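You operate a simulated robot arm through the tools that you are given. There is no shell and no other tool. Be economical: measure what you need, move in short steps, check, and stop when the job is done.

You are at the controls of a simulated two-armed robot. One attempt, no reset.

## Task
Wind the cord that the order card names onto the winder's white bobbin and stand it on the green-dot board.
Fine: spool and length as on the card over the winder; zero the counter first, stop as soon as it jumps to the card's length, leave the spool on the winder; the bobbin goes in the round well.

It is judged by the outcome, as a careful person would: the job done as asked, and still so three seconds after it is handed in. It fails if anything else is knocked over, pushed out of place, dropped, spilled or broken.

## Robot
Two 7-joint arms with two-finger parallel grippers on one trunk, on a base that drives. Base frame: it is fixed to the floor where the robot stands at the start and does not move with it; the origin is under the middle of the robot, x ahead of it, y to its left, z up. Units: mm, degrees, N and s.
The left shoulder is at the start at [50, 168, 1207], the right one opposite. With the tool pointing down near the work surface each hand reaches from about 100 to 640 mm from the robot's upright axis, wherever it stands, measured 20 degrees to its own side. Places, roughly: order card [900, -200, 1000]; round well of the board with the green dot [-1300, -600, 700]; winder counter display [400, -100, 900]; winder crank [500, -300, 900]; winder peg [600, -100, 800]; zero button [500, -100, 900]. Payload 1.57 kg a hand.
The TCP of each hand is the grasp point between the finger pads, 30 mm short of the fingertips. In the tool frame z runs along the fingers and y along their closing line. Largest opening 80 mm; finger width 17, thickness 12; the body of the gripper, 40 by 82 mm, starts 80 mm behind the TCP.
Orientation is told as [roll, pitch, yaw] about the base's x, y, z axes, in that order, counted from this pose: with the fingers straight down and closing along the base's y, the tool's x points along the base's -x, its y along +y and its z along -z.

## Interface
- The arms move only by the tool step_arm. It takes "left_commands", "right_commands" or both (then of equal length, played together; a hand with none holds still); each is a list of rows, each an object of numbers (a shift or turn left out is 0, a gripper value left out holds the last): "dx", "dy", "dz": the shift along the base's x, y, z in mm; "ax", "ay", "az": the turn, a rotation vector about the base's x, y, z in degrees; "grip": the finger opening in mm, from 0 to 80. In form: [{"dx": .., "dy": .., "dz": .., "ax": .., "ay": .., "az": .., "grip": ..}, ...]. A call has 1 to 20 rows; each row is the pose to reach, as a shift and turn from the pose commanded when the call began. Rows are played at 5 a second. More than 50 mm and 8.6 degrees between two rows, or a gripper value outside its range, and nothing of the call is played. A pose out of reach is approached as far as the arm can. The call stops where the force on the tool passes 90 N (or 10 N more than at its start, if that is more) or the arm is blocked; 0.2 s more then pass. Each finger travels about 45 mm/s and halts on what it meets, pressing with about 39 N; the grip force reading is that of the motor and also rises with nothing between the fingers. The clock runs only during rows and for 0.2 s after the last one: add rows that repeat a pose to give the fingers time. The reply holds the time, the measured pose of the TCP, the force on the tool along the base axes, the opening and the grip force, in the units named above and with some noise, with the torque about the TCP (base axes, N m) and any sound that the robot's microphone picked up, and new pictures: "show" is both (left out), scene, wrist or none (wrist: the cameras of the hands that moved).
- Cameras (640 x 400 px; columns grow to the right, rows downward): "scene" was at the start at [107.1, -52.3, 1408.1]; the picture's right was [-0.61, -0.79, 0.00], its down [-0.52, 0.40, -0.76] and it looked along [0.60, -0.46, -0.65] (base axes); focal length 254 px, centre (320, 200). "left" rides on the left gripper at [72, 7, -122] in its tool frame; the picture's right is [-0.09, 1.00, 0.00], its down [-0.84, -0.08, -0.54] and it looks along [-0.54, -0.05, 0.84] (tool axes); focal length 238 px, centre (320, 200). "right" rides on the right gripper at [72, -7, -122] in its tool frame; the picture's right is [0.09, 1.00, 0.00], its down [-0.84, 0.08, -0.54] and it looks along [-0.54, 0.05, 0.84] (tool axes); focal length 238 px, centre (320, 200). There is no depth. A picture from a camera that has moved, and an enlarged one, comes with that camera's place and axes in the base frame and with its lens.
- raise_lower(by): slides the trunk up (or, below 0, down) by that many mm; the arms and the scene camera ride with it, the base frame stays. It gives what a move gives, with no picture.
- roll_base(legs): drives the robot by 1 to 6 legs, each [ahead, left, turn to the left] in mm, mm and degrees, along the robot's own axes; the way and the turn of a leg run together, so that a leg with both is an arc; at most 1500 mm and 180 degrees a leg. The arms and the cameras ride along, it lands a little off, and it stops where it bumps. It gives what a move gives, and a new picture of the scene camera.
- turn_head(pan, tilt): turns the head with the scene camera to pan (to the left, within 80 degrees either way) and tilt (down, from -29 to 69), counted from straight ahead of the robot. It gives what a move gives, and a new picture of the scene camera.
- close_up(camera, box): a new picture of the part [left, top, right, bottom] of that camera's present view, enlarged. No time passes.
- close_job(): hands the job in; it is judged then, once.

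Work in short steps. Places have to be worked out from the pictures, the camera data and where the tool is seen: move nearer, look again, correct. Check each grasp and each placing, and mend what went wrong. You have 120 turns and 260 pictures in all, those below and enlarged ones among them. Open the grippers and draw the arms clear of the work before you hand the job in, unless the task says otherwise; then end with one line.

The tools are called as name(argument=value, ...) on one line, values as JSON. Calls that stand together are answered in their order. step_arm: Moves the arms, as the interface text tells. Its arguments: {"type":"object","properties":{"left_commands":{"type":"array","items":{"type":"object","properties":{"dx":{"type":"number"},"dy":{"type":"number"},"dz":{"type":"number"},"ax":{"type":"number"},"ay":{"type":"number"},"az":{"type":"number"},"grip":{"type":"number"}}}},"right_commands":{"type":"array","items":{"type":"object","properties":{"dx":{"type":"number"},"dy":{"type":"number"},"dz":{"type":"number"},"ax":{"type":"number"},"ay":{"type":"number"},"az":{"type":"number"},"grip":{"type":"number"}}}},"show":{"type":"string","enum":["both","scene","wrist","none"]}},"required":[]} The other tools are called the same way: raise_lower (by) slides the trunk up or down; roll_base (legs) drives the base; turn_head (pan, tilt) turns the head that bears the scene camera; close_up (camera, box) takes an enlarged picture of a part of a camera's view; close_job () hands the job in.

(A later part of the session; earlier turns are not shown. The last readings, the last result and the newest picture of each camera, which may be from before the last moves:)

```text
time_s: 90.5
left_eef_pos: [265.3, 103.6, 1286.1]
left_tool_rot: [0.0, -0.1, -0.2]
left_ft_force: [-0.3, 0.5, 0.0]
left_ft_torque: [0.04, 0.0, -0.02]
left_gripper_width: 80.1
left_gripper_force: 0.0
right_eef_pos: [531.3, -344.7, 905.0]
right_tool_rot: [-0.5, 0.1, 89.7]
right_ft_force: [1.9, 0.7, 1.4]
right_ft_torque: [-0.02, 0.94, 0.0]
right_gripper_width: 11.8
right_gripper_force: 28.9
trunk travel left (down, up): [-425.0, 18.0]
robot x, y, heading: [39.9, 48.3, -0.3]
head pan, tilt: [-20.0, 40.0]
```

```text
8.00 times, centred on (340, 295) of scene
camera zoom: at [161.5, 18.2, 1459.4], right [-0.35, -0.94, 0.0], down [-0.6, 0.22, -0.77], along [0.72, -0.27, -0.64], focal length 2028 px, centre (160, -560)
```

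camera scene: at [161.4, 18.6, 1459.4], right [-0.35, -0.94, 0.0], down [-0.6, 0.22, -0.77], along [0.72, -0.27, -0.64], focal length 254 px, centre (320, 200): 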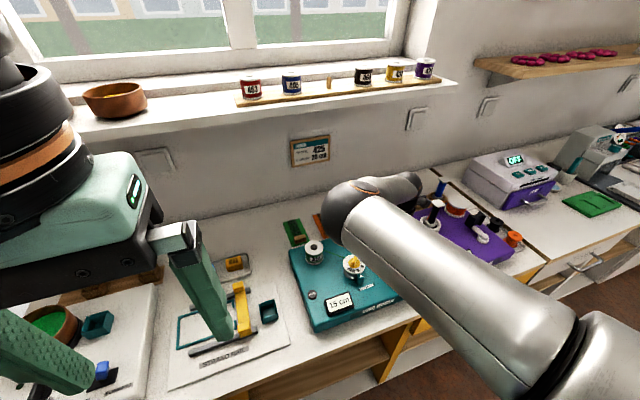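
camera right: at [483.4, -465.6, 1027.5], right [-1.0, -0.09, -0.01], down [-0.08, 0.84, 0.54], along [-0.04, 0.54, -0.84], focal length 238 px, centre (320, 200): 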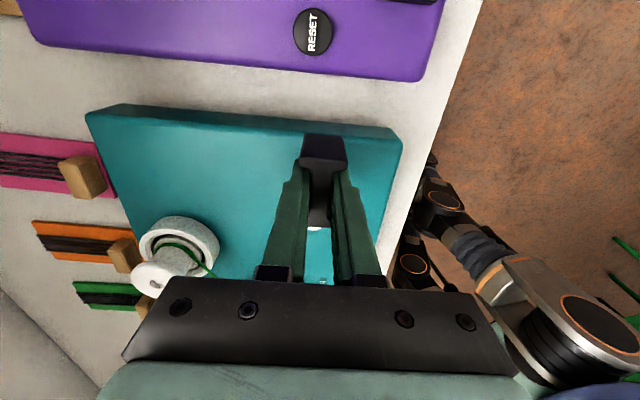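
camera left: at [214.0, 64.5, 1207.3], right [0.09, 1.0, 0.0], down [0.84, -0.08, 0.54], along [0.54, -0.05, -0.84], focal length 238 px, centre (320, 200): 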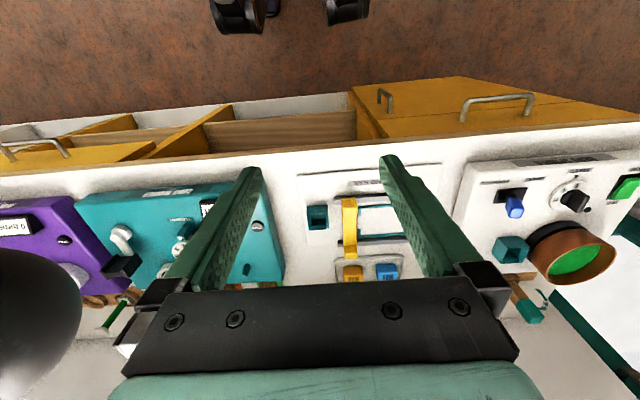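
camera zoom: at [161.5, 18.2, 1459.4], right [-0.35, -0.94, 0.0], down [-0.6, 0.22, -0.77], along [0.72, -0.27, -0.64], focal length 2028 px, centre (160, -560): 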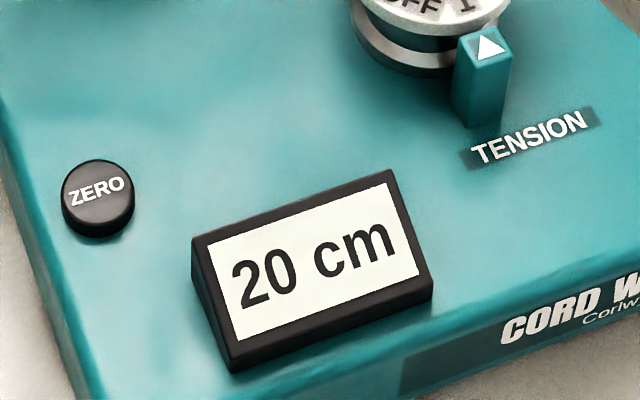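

20 cm exactly reached. I open and lift straight off the handle.

step_arm(right_commands=[{"grip": 34}, {"grip": 34}, {"grip": 34}, {"dz": 20}, {"dz": 55}, {"dz": 95}, {"dz": 125}, {"dz": 125}])

close_up(camera="right", box=[180, 80, 400, 230])

close_up(camera="scene", box=[280, 210, 440, 320])

```text
time_s: 92.3
left_eef_pos: [265.2, 103.5, 1285.7]
left_tool_rot: [0.1, -0.1, -0.1]
left_ft_force: [-0.7, 0.9, -0.1]
left_ft_torque: [0.01, -0.02, 0.01]
left_gripper_width: 80.3
left_gripper_force: 0.1
right_eef_pos: [528.2, -344.4, 1030.7]
right_tool_rot: [-0.7, 0.1, 89.6]
right_ft_force: [0.0, 0.0, 0.1]
right_ft_torque: [-0.01, 0.0, -0.01]
right_gripper_width: 34.0
right_gripper_force: 0.1
trunk travel left (down, up): [-425.0, 18.0]
robot x, y, heading: [39.4, 46.9, -0.1]
head pan, tilt: [-20.0, 40.0]
camera scene: at [161.3, 18.1, 1459.4], right [-0.35, -0.94, 0.0], down [-0.6, 0.22, -0.77], along [0.72, -0.27, -0.64], focal length 254 px, centre (320, 200)
camera right: at [534.3, -417.5, 1151.8], right [-1.0, -0.09, -0.01], down [-0.08, 0.84, 0.54], along [-0.04, 0.54, -0.84], focal length 238 px, centre (320, 200)
```

scene: 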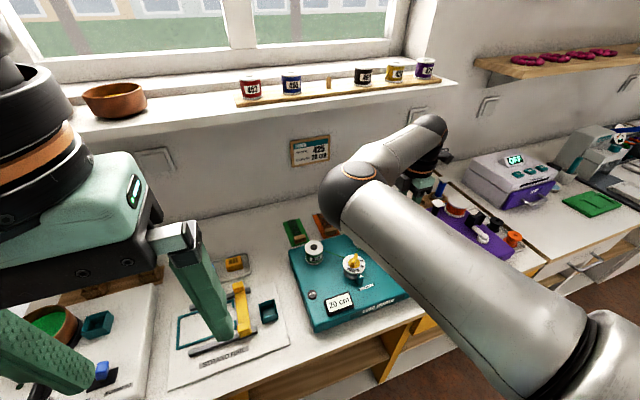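
right: 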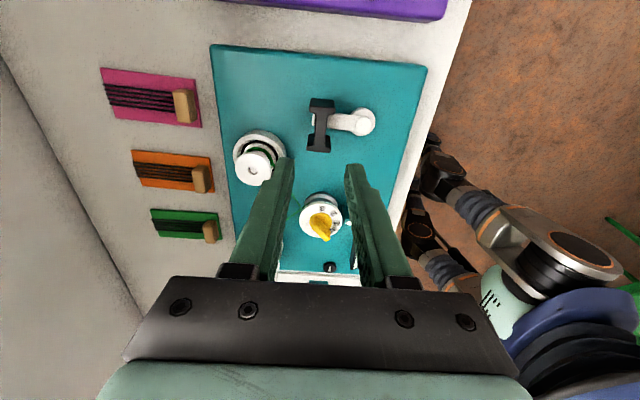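

```text
2.67 times, centred on (290, 155) of right
camera zoom: at [534.3, -417.5, 1151.8], right [-1.0, -0.09, -0.01], down [-0.08, 0.84, 0.54], along [-0.04, 0.54, -0.84], focal length 636 px, centre (400, 320)
```

zoom: 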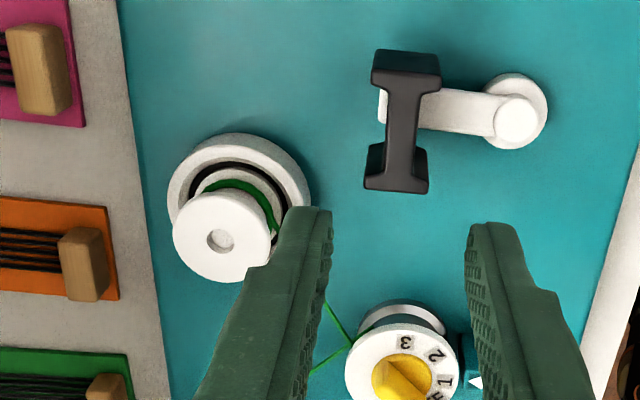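

```text
3.64 times, centred on (360, 265) of scene
camera zoom: at [161.3, 18.1, 1459.4], right [-0.35, -0.94, 0.0], down [-0.6, 0.22, -0.77], along [0.72, -0.27, -0.64], focal length 922 px, centre (174, -36)
```

zoom: 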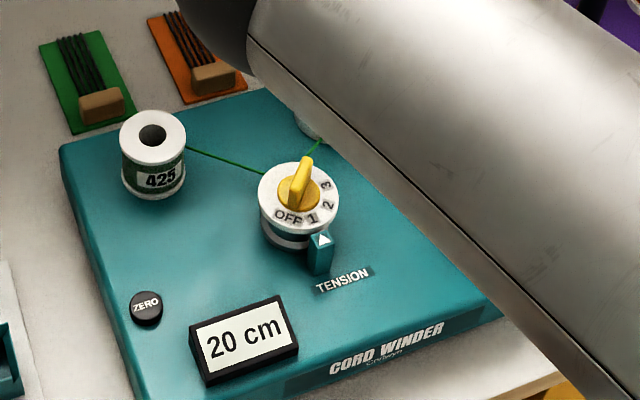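

Cord is on the bobbin, 20 cm stands. Bobbin axis ≈ (603,-291), top ≈ 902, flange ≈ 42 mm. I roll 60 mm forward and bring the open hand above it.

roll_base(legs=[[60, 0, 0]])

step_arm(right_commands=[{"dx": 5, "dy": 20, "grip": 64}, {"dx": 10, "dy": 40}, {"dx": 15, "dy": 53}, {"dx": 15, "dy": 53}], show="wrist")

close_up(camera="right", box=[260, 80, 380, 190])

```text
time_s: 93.2
left_eef_pos: [326.8, 102.1, 1286.5]
left_tool_rot: [0.0, 0.1, -0.2]
left_ft_force: [0.9, -0.3, -1.1]
left_ft_torque: [0.02, 0.02, -0.01]
left_gripper_width: 79.8
left_gripper_force: 0.0
right_eef_pos: [589.7, -346.1, 1029.9]
right_tool_rot: [-0.5, 0.1, 89.6]
right_ft_force: [0.2, -0.4, -0.1]
right_ft_torque: [-0.01, 0.03, 0.01]
right_gripper_width: 34.1
right_gripper_force: 0.0
trunk travel left (down, up): [-425.0, 18.0]
robot x, y, heading: [101.6, 47.2, -0.6]
head pan, tilt: [-20.0, 40.0]
camera scene: at [222.2, 17.7, 1459.3], right [-0.35, -0.94, 0.0], down [-0.6, 0.22, -0.77], along [0.72, -0.27, -0.64], focal length 254 px, centre (320, 200)
```

scene: 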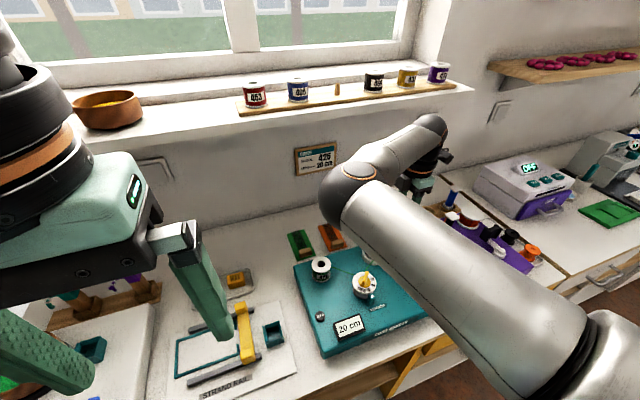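

```text
time_s: 94.2
left_eef_pos: [325.4, 102.9, 1286.7]
left_tool_rot: [0.0, 0.0, -0.2]
left_ft_force: [-0.2, -0.2, -0.1]
left_ft_torque: [0.0, -0.02, 0.0]
left_gripper_width: 79.9
left_gripper_force: 0.0
right_eef_pos: [604.1, -291.8, 1031.9]
right_tool_rot: [-0.6, 0.1, 89.7]
right_ft_force: [0.6, -0.5, -0.2]
right_ft_torque: [-0.02, 0.01, 0.02]
right_gripper_width: 64.1
right_gripper_force: 0.1
trunk travel left (down, up): [-425.0, 18.0]
robot x, y, heading: [97.9, 47.6, -0.4]
head pan, tilt: [-20.0, 40.0]
camera right: at [609.3, -364.8, 1152.2], right [-1.0, -0.09, -0.01], down [-0.08, 0.84, 0.54], along [-0.04, 0.54, -0.84], focal length 238 px, centre (320, 200)
```

right: 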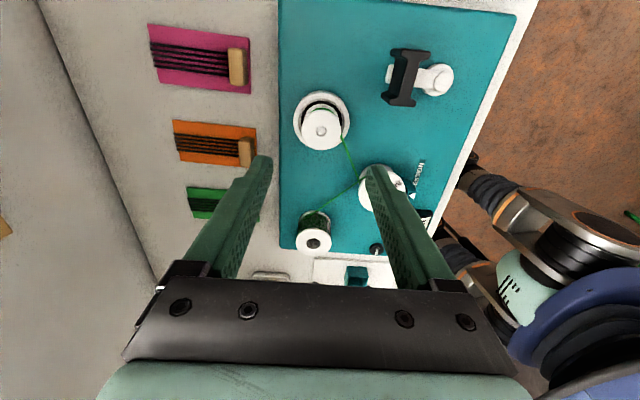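

```text
3.64 times, centred on (320, 135) of right
camera zoom: at [609.3, -364.8, 1152.2], right [-1.0, -0.09, -0.01], down [-0.08, 0.84, 0.54], along [-0.04, 0.54, -0.84], focal length 867 px, centre (320, 436)
```

zoom: 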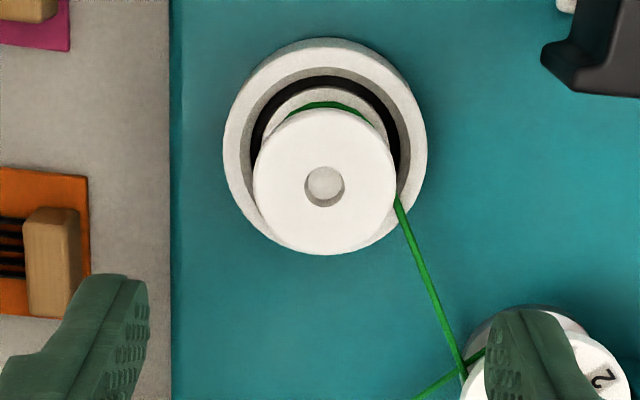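

Centred within 1 mm. I descend to TCP z ≈ 904 (tips just above the collar).

step_arm(right_commands=[{"dy": 1, "dz": -40}, {"dy": 1, "dz": -80}, {"dy": 1, "dz": -110}, {"dy": 1, "dz": -127}, {"dy": 1, "dz": -127}], show="wrist")

```text
time_s: 95.4
left_eef_pos: [325.3, 103.0, 1285.8]
left_tool_rot: [0.0, 0.0, -0.1]
left_ft_force: [0.0, -0.7, 0.6]
left_ft_torque: [0.0, -0.01, 0.0]
left_gripper_width: 80.2
left_gripper_force: 0.1
right_eef_pos: [602.8, -290.6, 903.5]
right_tool_rot: [-0.6, 0.2, 89.7]
right_ft_force: [0.5, -0.1, -0.6]
right_ft_torque: [-0.02, 0.0, 0.03]
right_gripper_width: 63.9
right_gripper_force: 0.1
trunk travel left (down, up): [-425.0, 18.0]
robot x, y, heading: [102.7, 45.5, -0.2]
head pan, tilt: [-20.0, 40.0]
camera right: at [608.6, -362.7, 1024.8], right [-1.0, -0.09, -0.01], down [-0.08, 0.84, 0.54], along [-0.04, 0.54, -0.84], focal length 238 px, centre (320, 200)
```

right: 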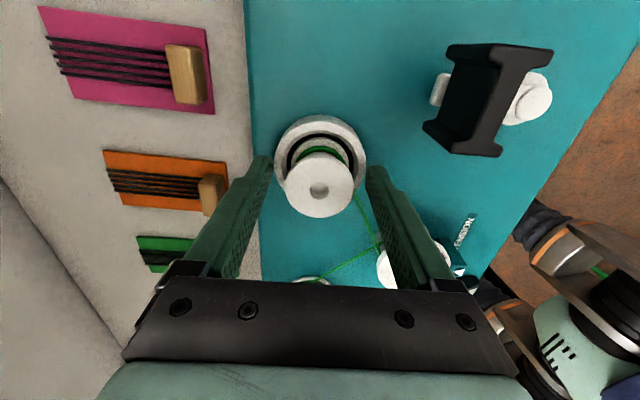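

Centred on the flange. I close.

step_arm(right_commands=[{"grip": 30}, {"grip": 30}, {"grip": 30}, {"grip": 30}], show="wrist")

```text
time_s: 96.4
left_eef_pos: [324.9, 103.6, 1285.5]
left_tool_rot: [0.0, 0.0, -0.2]
left_ft_force: [0.6, -0.3, 0.2]
left_ft_torque: [0.04, 0.05, 0.0]
left_gripper_width: 80.0
left_gripper_force: 0.1
right_eef_pos: [603.2, -289.3, 903.7]
right_tool_rot: [-0.6, 0.0, 89.8]
right_ft_force: [0.4, 0.3, -0.2]
right_ft_torque: [0.01, 0.01, 0.03]
right_gripper_width: 40.2
right_gripper_force: 37.2
trunk travel left (down, up): [-425.0, 18.0]
robot x, y, heading: [100.4, 46.5, -0.4]
head pan, tilt: [-20.0, 40.0]
camera right: at [608.5, -362.8, 1024.9], right [-1.0, -0.09, -0.01], down [-0.08, 0.84, 0.54], along [-0.04, 0.54, -0.84], focal length 238 px, centre (320, 200)
```

right: 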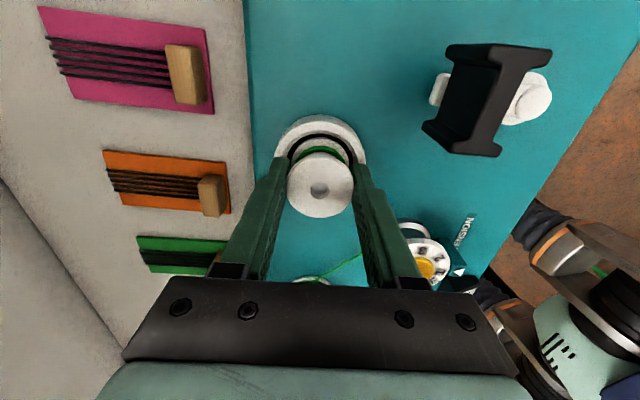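

Flange gripped at 40.2 mm. I lift slowly, straight up, watching the force.

step_arm(right_commands=[{"dz": 4}, {"dz": 8}, {"dz": 14}, {"dz": 22}, {"dz": 32}, {"dz": 45}, {"dz": 60}, {"dz": 60}])

close_up(camera="right", box=[240, 80, 440, 230])

```text
time_s: 98.2
left_eef_pos: [324.7, 102.7, 1286.0]
left_tool_rot: [0.0, 0.0, -0.2]
left_ft_force: [-0.3, 0.8, 0.4]
left_ft_torque: [-0.01, 0.02, 0.0]
left_gripper_width: 80.0
left_gripper_force: 0.0
right_eef_pos: [604.6, -291.7, 963.8]
right_tool_rot: [-0.6, 0.2, 89.7]
right_ft_force: [-0.1, 0.3, 0.1]
right_ft_torque: [0.01, 0.02, 0.0]
right_gripper_width: 39.8
right_gripper_force: 39.1
trunk travel left (down, up): [-425.0, 18.0]
robot x, y, heading: [101.5, 46.7, -0.4]
head pan, tilt: [-20.0, 40.0]
camera scene: at [221.1, 17.6, 1459.4], right [-0.35, -0.94, 0.0], down [-0.6, 0.22, -0.77], along [0.72, -0.27, -0.64], focal length 254 px, centre (320, 200)
camera right: at [608.8, -364.5, 1084.4], right [-1.0, -0.09, -0.01], down [-0.08, 0.84, 0.54], along [-0.04, 0.54, -0.84], focal length 238 px, centre (320, 200)
```

scene: 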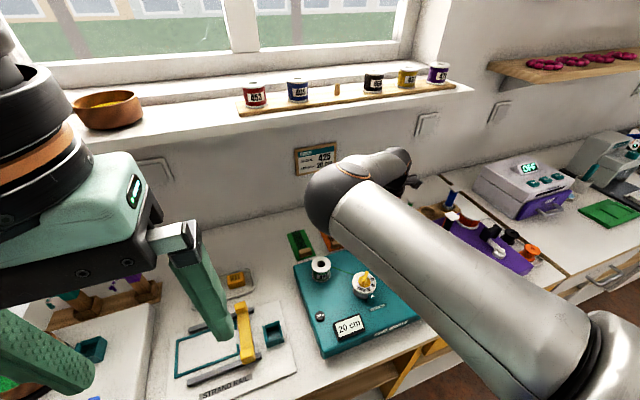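
right: 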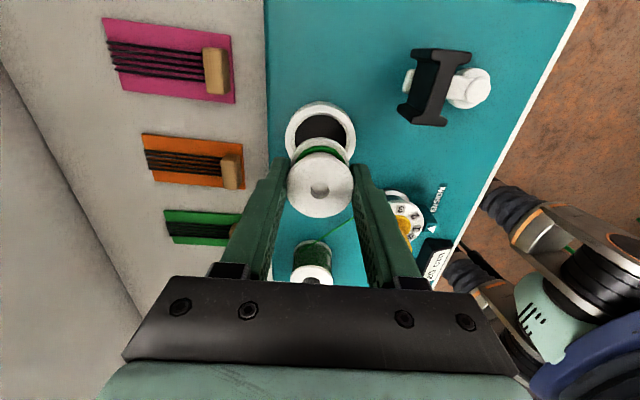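

```text
2.67 times, centred on (340, 155) of right
camera zoom: at [608.8, -364.5, 1084.4], right [-1.0, -0.09, -0.01], down [-0.08, 0.84, 0.54], along [-0.04, 0.54, -0.84], focal length 636 px, centre (267, 320)
```

zoom: 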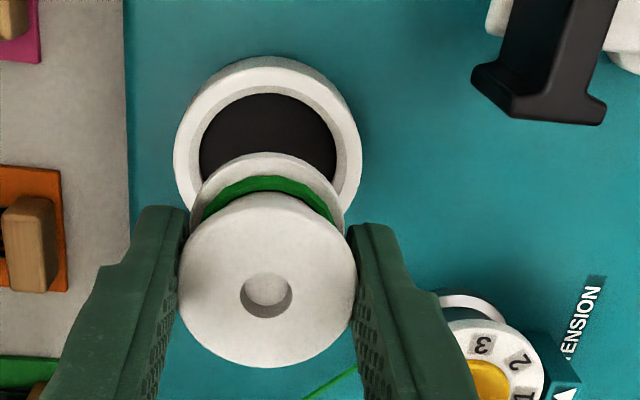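

The bobbin is lifted with the green cord on it, spool and 20 cm remain. I raise it a bit, back away from the bench and look round to the right.

step_arm(right_commands=[{"dz": 30}, {"dz": 60}, {"dz": 60}], show="none")

roll_base(legs=[[-350, 0, 0]])

turn_head(pan=-80, tilt=25)

turn_head(pan=80, tilt=25)

```text
time_s: 99.0
left_eef_pos: [324.4, 102.0, 1285.4]
left_tool_rot: [0.0, -0.1, -0.2]
left_ft_force: [-0.1, -0.4, -0.1]
left_ft_torque: [-0.01, 0.02, -0.02]
left_gripper_width: 79.9
left_gripper_force: 0.1
right_eef_pos: [604.9, -291.4, 1021.6]
right_tool_rot: [-0.5, 0.1, 89.7]
right_ft_force: [0.7, 0.0, -0.1]
right_ft_torque: [0.0, 0.02, -0.01]
right_gripper_width: 39.6
right_gripper_force: 38.9
trunk travel left (down, up): [-425.0, 18.0]
robot x, y, heading: [101.1, 50.2, -0.7]
head pan, tilt: [-20.0, 40.0]
```

```text
time_s: 101.3
left_eef_pos: [-25.4, 105.3, 1287.8]
left_tool_rot: [0.0, 0.0, 0.2]
left_ft_force: [0.5, -0.1, -0.6]
left_ft_torque: [-0.03, 0.01, 0.0]
left_gripper_width: 80.1
left_gripper_force: 0.0
right_eef_pos: [256.4, -286.8, 1022.1]
right_tool_rot: [-0.6, 0.1, 90.1]
right_ft_force: [-0.6, 0.2, 0.3]
right_ft_torque: [0.03, -0.04, 0.02]
right_gripper_width: 39.8
right_gripper_force: 39.0
trunk travel left (down, up): [-425.0, 18.0]
robot x, y, heading: [-245.3, 50.9, -0.1]
head pan, tilt: [-20.0, 40.0]
camera scene: at [-128.7, 19.5, 1459.5], right [-0.34, -0.94, 0.0], down [-0.6, 0.22, -0.77], along [0.72, -0.26, -0.64], focal length 254 px, centre (320, 200)
```

scene: 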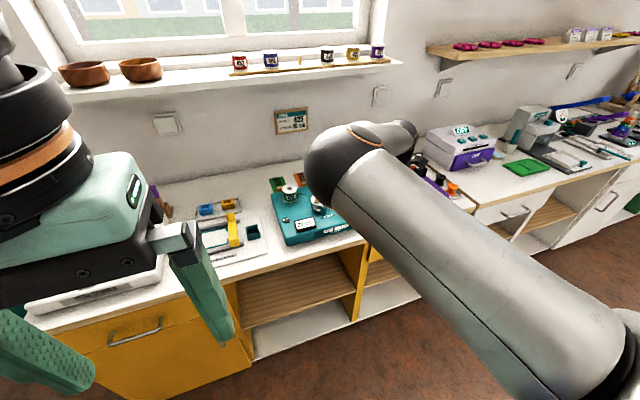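

```text
time_s: 102.6
left_eef_pos: [-22.9, 103.9, 1286.0]
left_tool_rot: [0.1, 0.3, 0.4]
left_ft_force: [0.4, 0.4, -1.0]
left_ft_torque: [0.0, 0.0, 0.02]
left_gripper_width: 80.0
left_gripper_force: 0.0
right_eef_pos: [258.1, -285.9, 1022.5]
right_tool_rot: [-0.6, 0.2, 90.2]
right_ft_force: [0.0, -0.5, -0.1]
right_ft_torque: [-0.03, -0.02, 0.01]
right_gripper_width: 39.9
right_gripper_force: 39.4
trunk travel left (down, up): [-425.0, 18.0]
robot x, y, heading: [-249.2, 49.6, -0.1]
head pan, tilt: [-80.0, 25.0]
camera scene: at [-129.5, 0.2, 1483.0], right [-0.52, -0.85, 0.0], down [-0.36, 0.22, -0.91], along [0.77, -0.48, -0.42], focal length 254 px, centre (320, 200)
```

scene: 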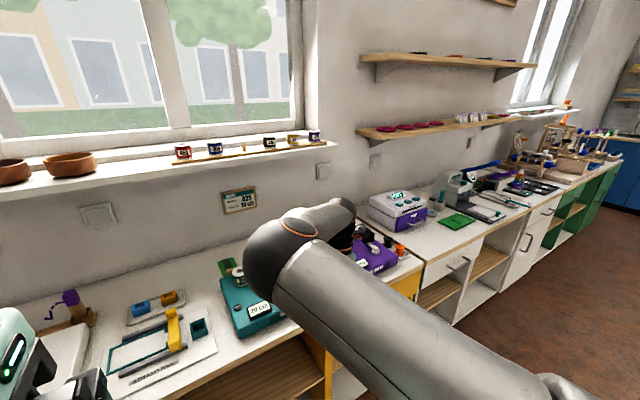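

```text
time_s: 105.1
left_eef_pos: [-23.2, 106.8, 1286.2]
left_tool_rot: [-0.3, 0.1, 0.4]
left_ft_force: [1.0, -0.5, -0.7]
left_ft_torque: [0.0, 0.02, -0.01]
left_gripper_width: 79.9
left_gripper_force: 0.0
right_eef_pos: [257.0, -286.9, 1022.5]
right_tool_rot: [-0.6, 0.0, 90.1]
right_ft_force: [0.2, -0.4, 0.2]
right_ft_torque: [-0.01, -0.02, -0.02]
right_gripper_width: 39.6
right_gripper_force: 38.6
trunk travel left (down, up): [-425.0, 18.0]
robot x, y, heading: [-246.3, 54.5, -0.2]
head pan, tilt: [80.0, 25.0]
camera scene: at [-169.2, 132.4, 1484.1], right [0.91, -0.42, 0.0], down [-0.17, -0.37, -0.91], along [0.38, 0.83, -0.41], focal length 254 px, centre (320, 200)
```

scene: 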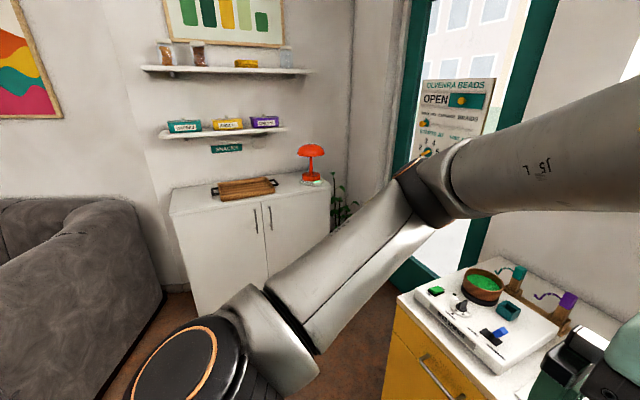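

Open floor to the right. I turn the base 100° right and look toward the board.

roll_base(legs=[[0, 0, -100]])

turn_head(pan=-50, tilt=28)

```text
time_s: 109.7
left_eef_pos: [-232.6, -180.9, 1285.7]
left_tool_rot: [0.0, 0.0, -99.7]
left_ft_force: [-0.2, -0.2, -0.6]
left_ft_torque: [-0.01, -0.01, -0.02]
left_gripper_width: 80.1
left_gripper_force: 0.1
right_eef_pos: [-668.0, -389.9, 1021.8]
right_tool_rot: [-0.6, 0.1, -10.0]
right_ft_force: [-0.1, -0.3, -0.5]
right_ft_torque: [0.0, -0.02, -0.02]
right_gripper_width: 39.7
right_gripper_force: 38.7
trunk travel left (down, up): [-425.0, 18.0]
robot x, y, heading: [-248.8, 48.9, -99.9]
head pan, tilt: [80.0, 25.0]
camera scene: at [-178.7, -43.1, 1485.3], right [-0.56, -0.83, 0.0], down [-0.33, 0.22, -0.92], along [0.76, -0.52, -0.4], focal length 254 px, centre (320, 200)
```

scene: 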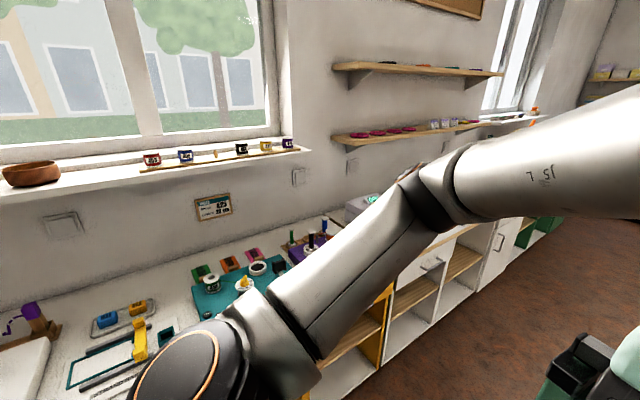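

```text
time_s: 111.8
left_eef_pos: [-232.0, -182.6, 1285.1]
left_tool_rot: [0.2, 0.6, -99.2]
left_ft_force: [0.7, -0.7, -0.5]
left_ft_torque: [0.01, 0.0, 0.03]
left_gripper_width: 80.0
left_gripper_force: 0.1
right_eef_pos: [-666.4, -389.2, 1022.7]
right_tool_rot: [-0.6, 0.1, -10.0]
right_ft_force: [-0.4, 0.1, 0.4]
right_ft_torque: [-0.02, 0.01, 0.02]
right_gripper_width: 39.7
right_gripper_force: 38.7
trunk travel left (down, up): [-425.0, 18.0]
robot x, y, heading: [-248.6, 51.1, -100.0]
head pan, tilt: [-50.0, 28.0]
camera scene: at [-316.1, -59.4, 1480.3], right [-0.75, 0.67, 0.0], down [0.3, 0.33, -0.9], along [-0.6, -0.67, -0.45], focal length 254 px, centre (320, 200)
```

scene: 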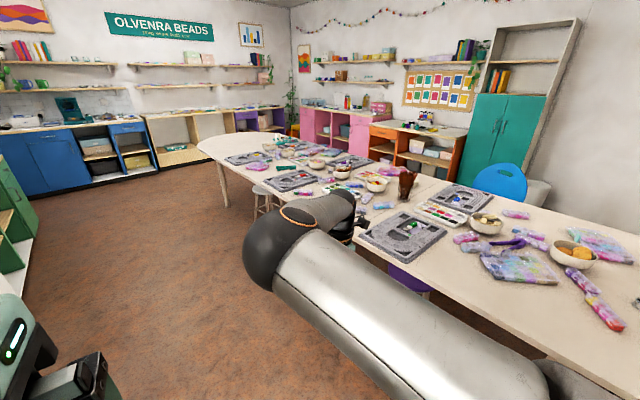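

The large table with bead boards is ahead-right. Enlarging to find the green-dot board.

close_up(camera="scene", box=[340, 170, 520, 280])

close_up(camera="scene", box=[210, 130, 410, 210])

close_up(camera="right", box=[0, 0, 640, 400])

```text
3.56 times, centred on (430, 225) of scene
camera zoom: at [-316.1, -59.4, 1480.3], right [-0.75, 0.67, 0.0], down [0.3, 0.33, -0.9], along [-0.6, -0.67, -0.45], focal length 902 px, centre (-71, 111)
```

zoom: 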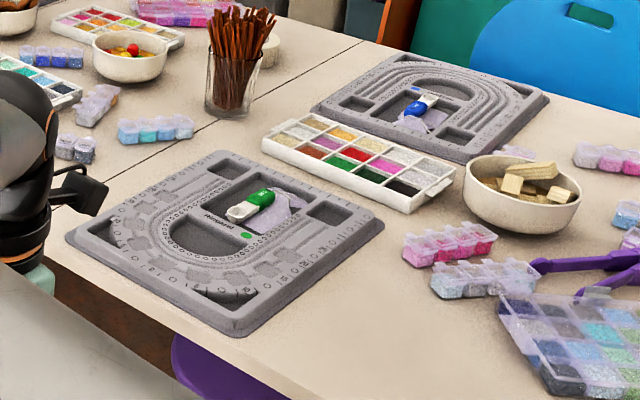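

```text
3.20 times, centred on (310, 170) of scene
camera zoom: at [-316.1, -59.4, 1480.3], right [-0.75, 0.67, 0.0], down [0.3, 0.33, -0.9], along [-0.6, -0.67, -0.45], focal length 811 px, centre (352, 296)
```

zoom: 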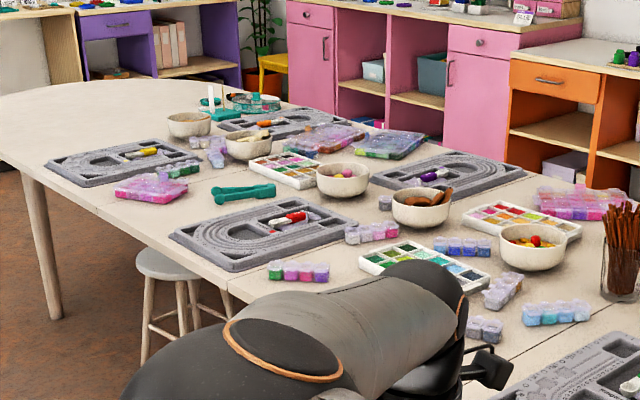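

```text
1.00 times, centred on (320, 200) of right (not enlarged: the box is as wide or as high as the picture)
camera zoom: at [-738.8, -383.3, 1143.5], right [0.08, 1.0, -0.01], down [0.84, -0.06, 0.54], along [0.54, -0.05, -0.84], focal length 238 px, centre (320, 200)
```

zoom: 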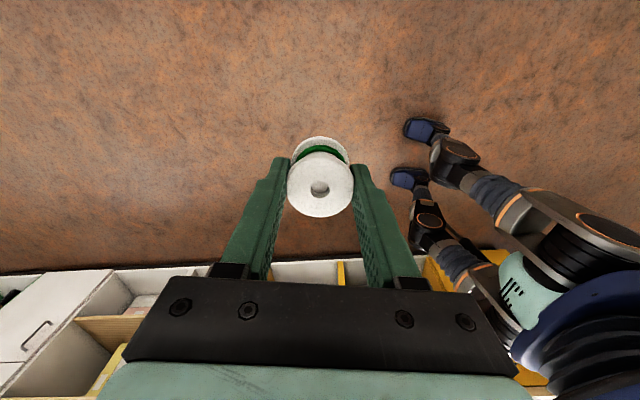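

The green-dot board is the near one, dot ≈ (-1400,-575) on a table whose edge is x ≈ -1125. I turn to face -x, drive sideways to y ≈ -850, and look.

roll_base(legs=[[0, 0, -80], [0, 900, 0]])

turn_head(pan=-15, tilt=35)

```text
time_s: 123.5
left_eef_pos: [-460.4, -911.3, 1283.7]
left_tool_rot: [0.4, 0.8, -178.1]
left_ft_force: [-0.8, -0.3, -0.3]
left_ft_torque: [-0.02, -0.01, -0.05]
left_gripper_width: 80.0
left_gripper_force: 0.1
right_eef_pos: [-745.8, -524.3, 1021.6]
right_tool_rot: [-0.6, 0.0, -88.9]
right_ft_force: [0.7, -0.6, 0.4]
right_ft_torque: [0.03, 0.0, -0.02]
right_gripper_width: 39.6
right_gripper_force: 39.0
trunk travel left (down, up): [-425.0, 18.0]
robot x, y, heading: [-235.8, -849.3, -179.1]
head pan, tilt: [-50.0, 28.0]
camera scene: at [-353.8, -804.2, 1482.0], right [0.53, 0.85, 0.0], down [0.37, -0.23, -0.9], along [-0.77, 0.48, -0.43], focal length 254 px, centre (320, 200)
```

scene: 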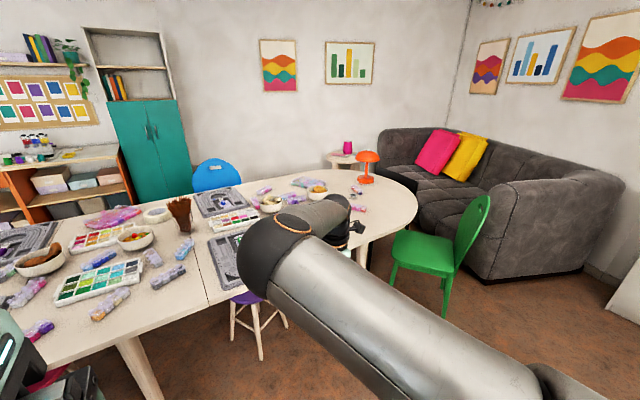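

```text
time_s: 124.5
left_eef_pos: [-460.6, -912.1, 1284.1]
left_tool_rot: [0.3, 0.6, -178.4]
left_ft_force: [-0.5, -0.1, 0.2]
left_ft_torque: [-0.02, 0.0, 0.01]
left_gripper_width: 79.9
left_gripper_force: 0.1
right_eef_pos: [-745.9, -523.6, 1022.7]
right_tool_rot: [-0.6, 0.0, -89.0]
right_ft_force: [0.2, 0.5, 0.0]
right_ft_torque: [-0.03, 0.0, 0.01]
right_gripper_width: 39.8
right_gripper_force: 38.7
trunk travel left (down, up): [-425.0, 18.0]
robot x, y, heading: [-235.8, -851.9, -179.1]
head pan, tilt: [-15.0, 35.0]
camera scene: at [-360.9, -831.2, 1467.0], right [0.24, 0.97, 0.0], down [0.56, -0.14, -0.82], along [-0.79, 0.2, -0.57], focal length 254 px, centre (320, 200)
```

scene: 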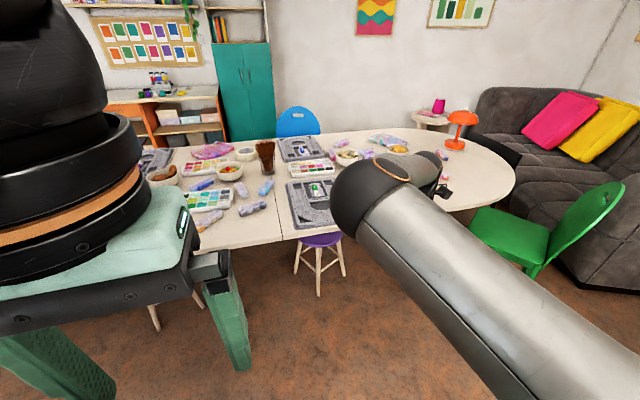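

Enlarging the green-dot board.

close_up(camera="scene", box=[270, 160, 350, 245])

```text
4.71 times, centred on (310, 202) of scene
camera zoom: at [-360.9, -831.2, 1467.0], right [0.24, 0.97, 0.0], down [0.56, -0.14, -0.82], along [-0.79, 0.2, -0.57], focal length 1193 px, centre (367, 188)
```

zoom: 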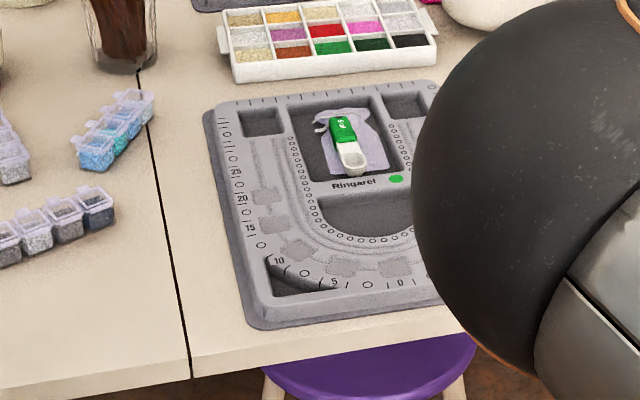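

I drive 570 mm ahead, which brings the hand above the board, and look with the wrist camera.

roll_base(legs=[[570, 0, 0]])

close_up(camera="right", box=[0, 0, 640, 400])

```text
time_s: 127.8
left_eef_pos: [-1034.8, -922.7, 1283.6]
left_tool_rot: [0.4, 0.7, -178.2]
left_ft_force: [-0.6, 0.5, 0.2]
left_ft_torque: [0.01, 0.0, 0.01]
left_gripper_width: 80.2
left_gripper_force: 0.0
right_eef_pos: [-1322.9, -535.4, 1021.8]
right_tool_rot: [-0.5, 0.1, -88.9]
right_ft_force: [0.2, -0.1, -0.1]
right_ft_torque: [-0.02, 0.01, -0.01]
right_gripper_width: 39.9
right_gripper_force: 39.2
trunk travel left (down, up): [-425.0, 18.0]
robot x, y, heading: [-809.2, -862.4, -178.9]
head pan, tilt: [-15.0, 35.0]
camera scene: at [-936.5, -842.2, 1466.9], right [0.24, 0.97, 0.0], down [0.56, -0.14, -0.82], along [-0.8, 0.2, -0.57], focal length 254 px, centre (320, 200)
```

scene: 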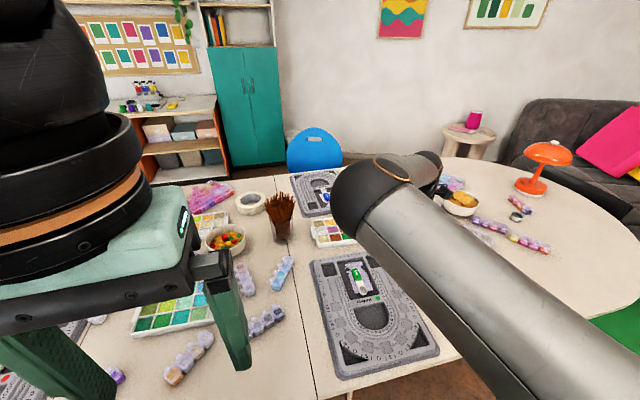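

```text
1.00 times, centred on (320, 200) of right (not enlarged: the box is as wide or as high as the picture)
camera zoom: at [-1329.6, -464.5, 1143.4], right [0.99, 0.11, -0.01], down [0.1, -0.84, 0.54], along [0.05, -0.54, -0.84], focal length 238 px, centre (320, 200)
```

zoom: 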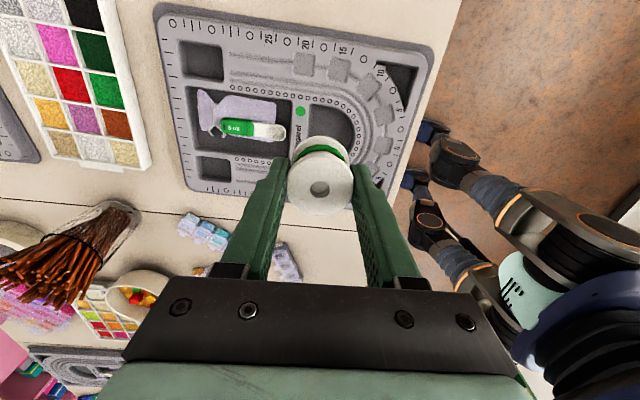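

Enlarging the board in the scene view to identify the round well.

close_up(camera="scene", box=[300, 240, 450, 385])

close_up(camera="right", box=[150, 0, 440, 200])

```text
2.76 times, centred on (375, 312) of scene
camera zoom: at [-936.5, -842.2, 1466.9], right [0.24, 0.97, 0.0], down [0.56, -0.14, -0.82], along [-0.8, 0.2, -0.57], focal length 700 px, centre (168, -110)
```

zoom: 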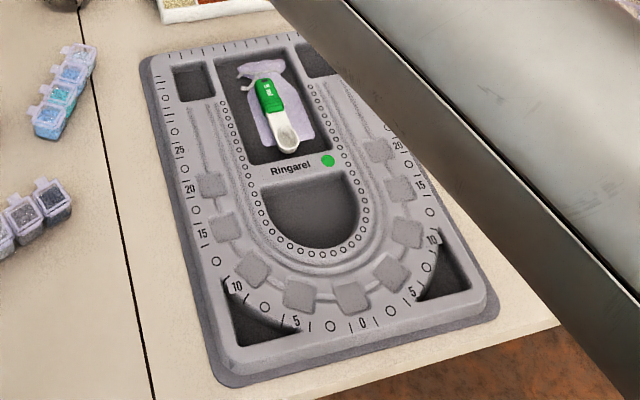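

```text
2.00 times, centred on (295, 100) of right
camera zoom: at [-1329.6, -464.5, 1143.4], right [0.99, 0.11, -0.01], down [0.1, -0.84, 0.54], along [0.05, -0.54, -0.84], focal length 477 px, centre (370, 400)
```

zoom: 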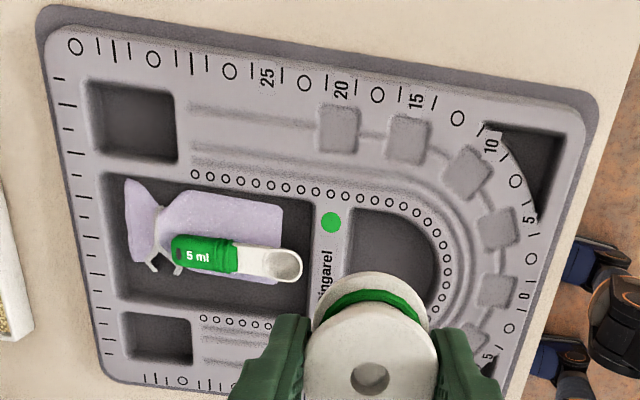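

The only round well is the D-shaped one, centre ≈ (-1304,-590), surface z ≈ 750. I turn the hand back by 90° (so the fingers open across the well's wide side) while moving over it.

step_arm(right_commands=[{"dx": 2, "dy": -5, "az": -8}, {"dx": 4, "dy": -10, "az": -16}, {"dx": 6, "dy": -15, "az": -24}, {"dx": 8, "dy": -20, "az": -32}, {"dx": 10, "dy": -25, "az": -40}, {"dx": 12, "dy": -30, "az": -48}, {"dx": 14, "dy": -35, "az": -56}, {"dx": 16, "dy": -40, "az": -64}, {"dx": 18, "dy": -45, "az": -72}, {"dx": 19, "dy": -50, "az": -80}, {"dx": 19, "dy": -54, "az": -88}, {"dx": 19, "dy": -54, "az": -90}, {"dx": 19, "dy": -54, "az": -90}])

close_up(camera="right", box=[180, 30, 460, 230])

```text
time_s: 130.6
left_eef_pos: [-1035.7, -922.0, 1283.9]
left_tool_rot: [0.2, 0.7, -178.2]
left_ft_force: [0.8, -0.6, -0.1]
left_ft_torque: [0.02, -0.02, 0.01]
left_gripper_width: 79.9
left_gripper_force: 0.1
right_eef_pos: [-1303.5, -588.9, 1022.4]
right_tool_rot: [-0.6, 0.1, -178.9]
right_ft_force: [-0.1, 0.0, 0.8]
right_ft_torque: [-0.02, -0.01, -0.01]
right_gripper_width: 39.6
right_gripper_force: 38.7
trunk travel left (down, up): [-425.0, 18.0]
robot x, y, heading: [-811.3, -861.9, -178.7]
head pan, tilt: [-15.0, 35.0]
camera scene: at [-936.1, -842.2, 1467.0], right [0.24, 0.97, 0.0], down [0.56, -0.14, -0.82], along [-0.8, 0.2, -0.57], focal length 254 px, centre (320, 200)
camera right: at [-1232.4, -582.8, 1143.3], right [0.11, -0.99, -0.01], down [-0.84, -0.1, 0.54], along [-0.54, -0.05, -0.84], focal length 238 px, centre (320, 200)
```

scene: 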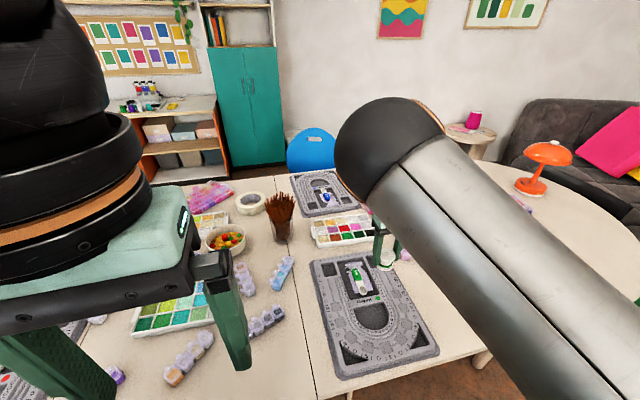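
right: 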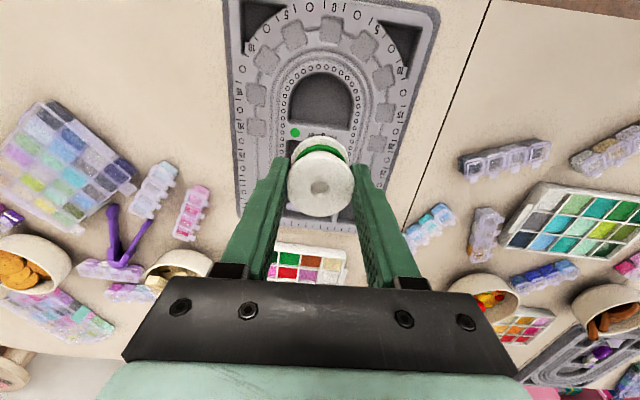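

```text
2.00 times, centred on (320, 130) of right
camera zoom: at [-1232.4, -582.8, 1143.3], right [0.11, -0.99, -0.01], down [-0.84, -0.1, 0.54], along [-0.54, -0.05, -0.84], focal length 477 px, centre (320, 340)
```

zoom: 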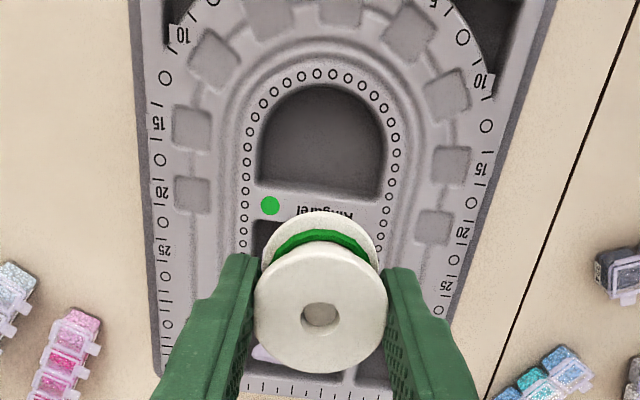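

Well centre works out at (-1302,-587), 95 × 74 mm; the hand is 1–2 mm off. I lower the trunk 195 mm and look again.

raise_lower(by=-195)

close_up(camera="right", box=[180, 30, 460, 230])

close_up(camera="scene", box=[200, 50, 500, 250])

```text
time_s: 132.7
left_eef_pos: [-1034.5, -923.1, 1089.1]
left_tool_rot: [0.3, 0.7, -178.1]
left_ft_force: [0.5, -0.6, 0.4]
left_ft_torque: [0.01, -0.01, -0.01]
left_gripper_width: 80.1
left_gripper_force: 0.0
right_eef_pos: [-1304.7, -589.3, 826.6]
right_tool_rot: [-0.6, 0.1, -178.9]
right_ft_force: [0.2, 0.1, 0.2]
right_ft_torque: [0.02, 0.02, -0.01]
right_gripper_width: 39.4
right_gripper_force: 38.5
trunk travel left (down, up): [-230.0, 213.0]
robot x, y, heading: [-809.2, -861.2, -179.0]
head pan, tilt: [-15.0, 35.0]
```

```text
2.00 times, centred on (320, 130) of right
camera zoom: at [-1232.4, -582.7, 948.4], right [0.11, -0.99, -0.01], down [-0.84, -0.1, 0.54], along [-0.54, -0.05, -0.84], focal length 477 px, centre (320, 340)
```

zoom: 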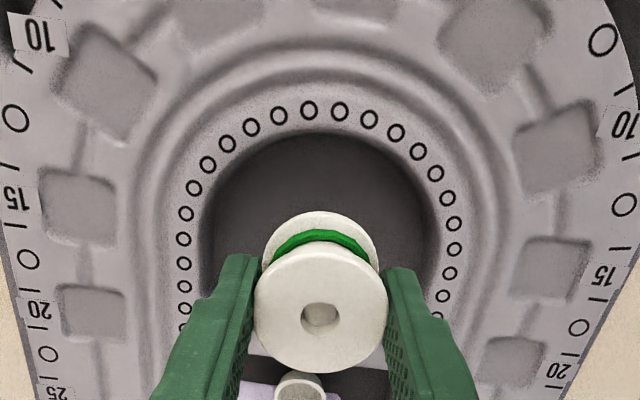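

```text
2.00 times, centred on (350, 150) of scene
camera zoom: at [-936.0, -842.1, 1272.0], right [0.24, 0.97, 0.0], down [0.56, -0.14, -0.82], along [-0.8, 0.2, -0.57], focal length 507 px, centre (260, 300)
```

zoom: 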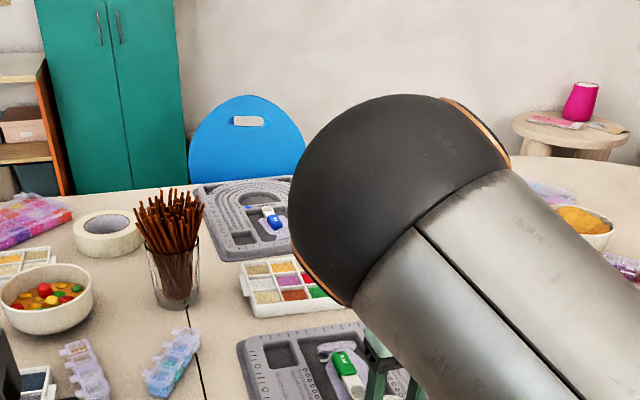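

Well centre holds at about (-1302,-587), rim ≈ 750. I correct (+3,+2) and lower 30 mm, then look.

step_arm(right_commands=[{"dx": 3, "dy": 2}, {"dx": 3, "dy": 2, "dz": -10}, {"dx": 3, "dy": 2, "dz": -20}, {"dx": 3, "dy": 2, "dz": -30}, {"dx": 3, "dy": 2, "dz": -30}], show="wrist")

```text
time_s: 133.9
left_eef_pos: [-1035.0, -922.8, 1088.3]
left_tool_rot: [0.3, 0.7, -177.9]
left_ft_force: [0.8, 0.9, 0.3]
left_ft_torque: [-0.04, 0.0, 0.03]
left_gripper_width: 79.9
left_gripper_force: 0.0
right_eef_pos: [-1300.7, -587.5, 797.0]
right_tool_rot: [-0.6, 0.1, -178.9]
right_ft_force: [-0.3, 0.8, 0.2]
right_ft_torque: [0.03, -0.01, 0.01]
right_gripper_width: 39.4
right_gripper_force: 38.7
trunk travel left (down, up): [-230.0, 213.0]
robot x, y, heading: [-808.9, -866.6, -179.0]
head pan, tilt: [-15.0, 35.0]
camera right: at [-1229.4, -580.5, 918.7], right [0.11, -0.99, -0.01], down [-0.84, -0.1, 0.54], along [-0.54, -0.05, -0.84], focal length 238 px, centre (320, 200)
```

right: 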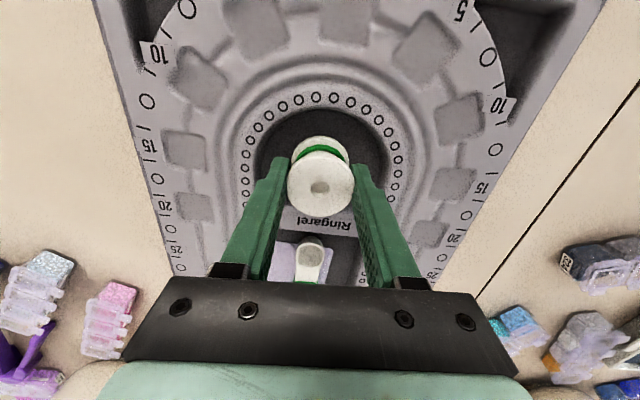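

Well placed inside the well's outline. Lower on gently, watching for contact.

step_arm(right_commands=[{"dz": -3}, {"dz": -6}, {"dz": -9}, {"dz": -12}, {"dz": -12}], show="wrist")

```text
time_s: 135.1
left_eef_pos: [-1035.2, -922.3, 1089.5]
left_tool_rot: [0.3, 0.7, -178.1]
left_ft_force: [0.7, 0.2, -0.1]
left_ft_torque: [-0.01, -0.01, 0.0]
left_gripper_width: 79.9
left_gripper_force: 0.1
right_eef_pos: [-1302.0, -586.9, 785.0]
right_tool_rot: [-0.6, 0.1, -178.9]
right_ft_force: [0.3, 0.0, 0.7]
right_ft_torque: [0.01, 0.03, 0.0]
right_gripper_width: 39.6
right_gripper_force: 39.5
trunk travel left (down, up): [-230.0, 213.0]
robot x, y, heading: [-811.9, -860.4, -178.7]
head pan, tilt: [-15.0, 35.0]
camera right: at [-1229.6, -580.8, 906.5], right [0.11, -0.99, -0.01], down [-0.84, -0.1, 0.54], along [-0.54, -0.05, -0.84], focal length 238 px, centre (320, 200)
```

right: 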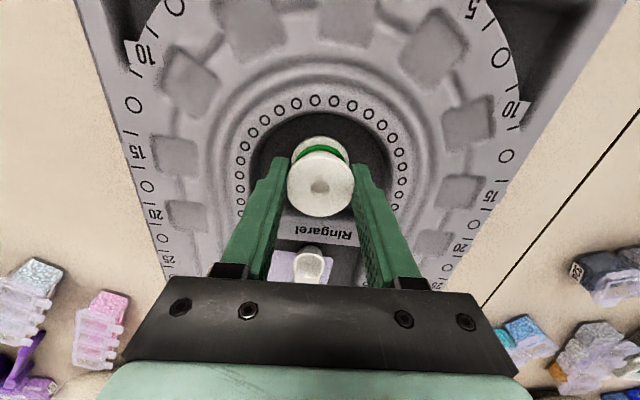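

No contact yet; the bobbin's foot is about at the rim. Lower further.

step_arm(right_commands=[{"dz": -3}, {"dz": -6}, {"dz": -9}, {"dz": -9}], show="none")

```text
time_s: 136.1
left_eef_pos: [-1032.9, -924.4, 1089.8]
left_tool_rot: [0.2, 0.5, -178.1]
left_ft_force: [-0.2, 0.7, 0.0]
left_ft_torque: [0.0, 0.03, -0.03]
left_gripper_width: 79.9
left_gripper_force: 0.0
right_eef_pos: [-1301.6, -585.2, 780.7]
right_tool_rot: [-0.7, -0.5, -178.8]
right_ft_force: [2.7, -0.2, 33.2]
right_ft_torque: [-0.08, -0.06, 0.01]
right_gripper_width: 39.8
right_gripper_force: 39.1
trunk travel left (down, up): [-230.0, 213.0]
robot x, y, heading: [-807.9, -861.2, -178.9]
head pan, tilt: [-15.0, 35.0]
```

Contact (33 N up). I ease 4 mm and view to make sure it rests on the well's floor.

step_arm(right_commands=[{"dz": 4}, {"dz": 4}], show="wrist")

close_up(camera="right", box=[220, 80, 420, 240])

```text
time_s: 136.7
left_eef_pos: [-1034.5, -922.1, 1088.5]
left_tool_rot: [0.2, 0.6, -178.2]
left_ft_force: [0.5, 0.4, -0.5]
left_ft_torque: [0.05, -0.02, -0.02]
left_gripper_width: 80.0
left_gripper_force: 0.1
right_eef_pos: [-1300.1, -586.7, 781.4]
right_tool_rot: [-0.8, -0.1, -179.0]
right_ft_force: [-5.2, 2.1, 16.2]
right_ft_torque: [0.13, 0.38, -0.03]
right_gripper_width: 39.7
right_gripper_force: 39.2
trunk travel left (down, up): [-230.0, 213.0]
robot x, y, heading: [-811.3, -864.1, -178.8]
head pan, tilt: [-15.0, 35.0]
camera right: at [-1229.2, -580.7, 901.8], right [0.11, -0.99, -0.01], down [-0.83, -0.1, 0.54], along [-0.54, -0.05, -0.84], focal length 238 px, centre (320, 200)
```

right: 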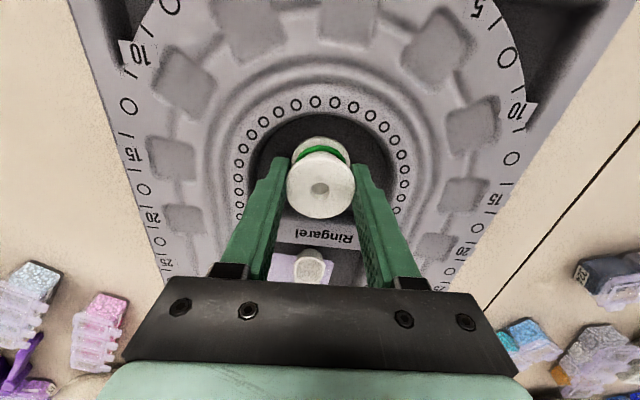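

```text
2.50 times, centred on (320, 160) of right
camera zoom: at [-1229.2, -580.7, 901.8], right [0.11, -0.99, -0.01], down [-0.83, -0.1, 0.54], along [-0.54, -0.05, -0.84], focal length 596 px, centre (320, 300)
```

zoom: 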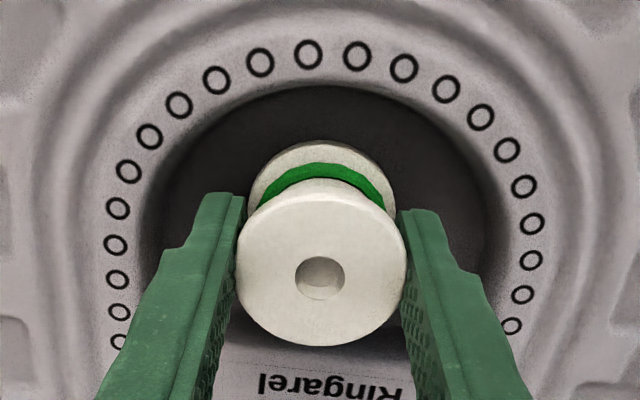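

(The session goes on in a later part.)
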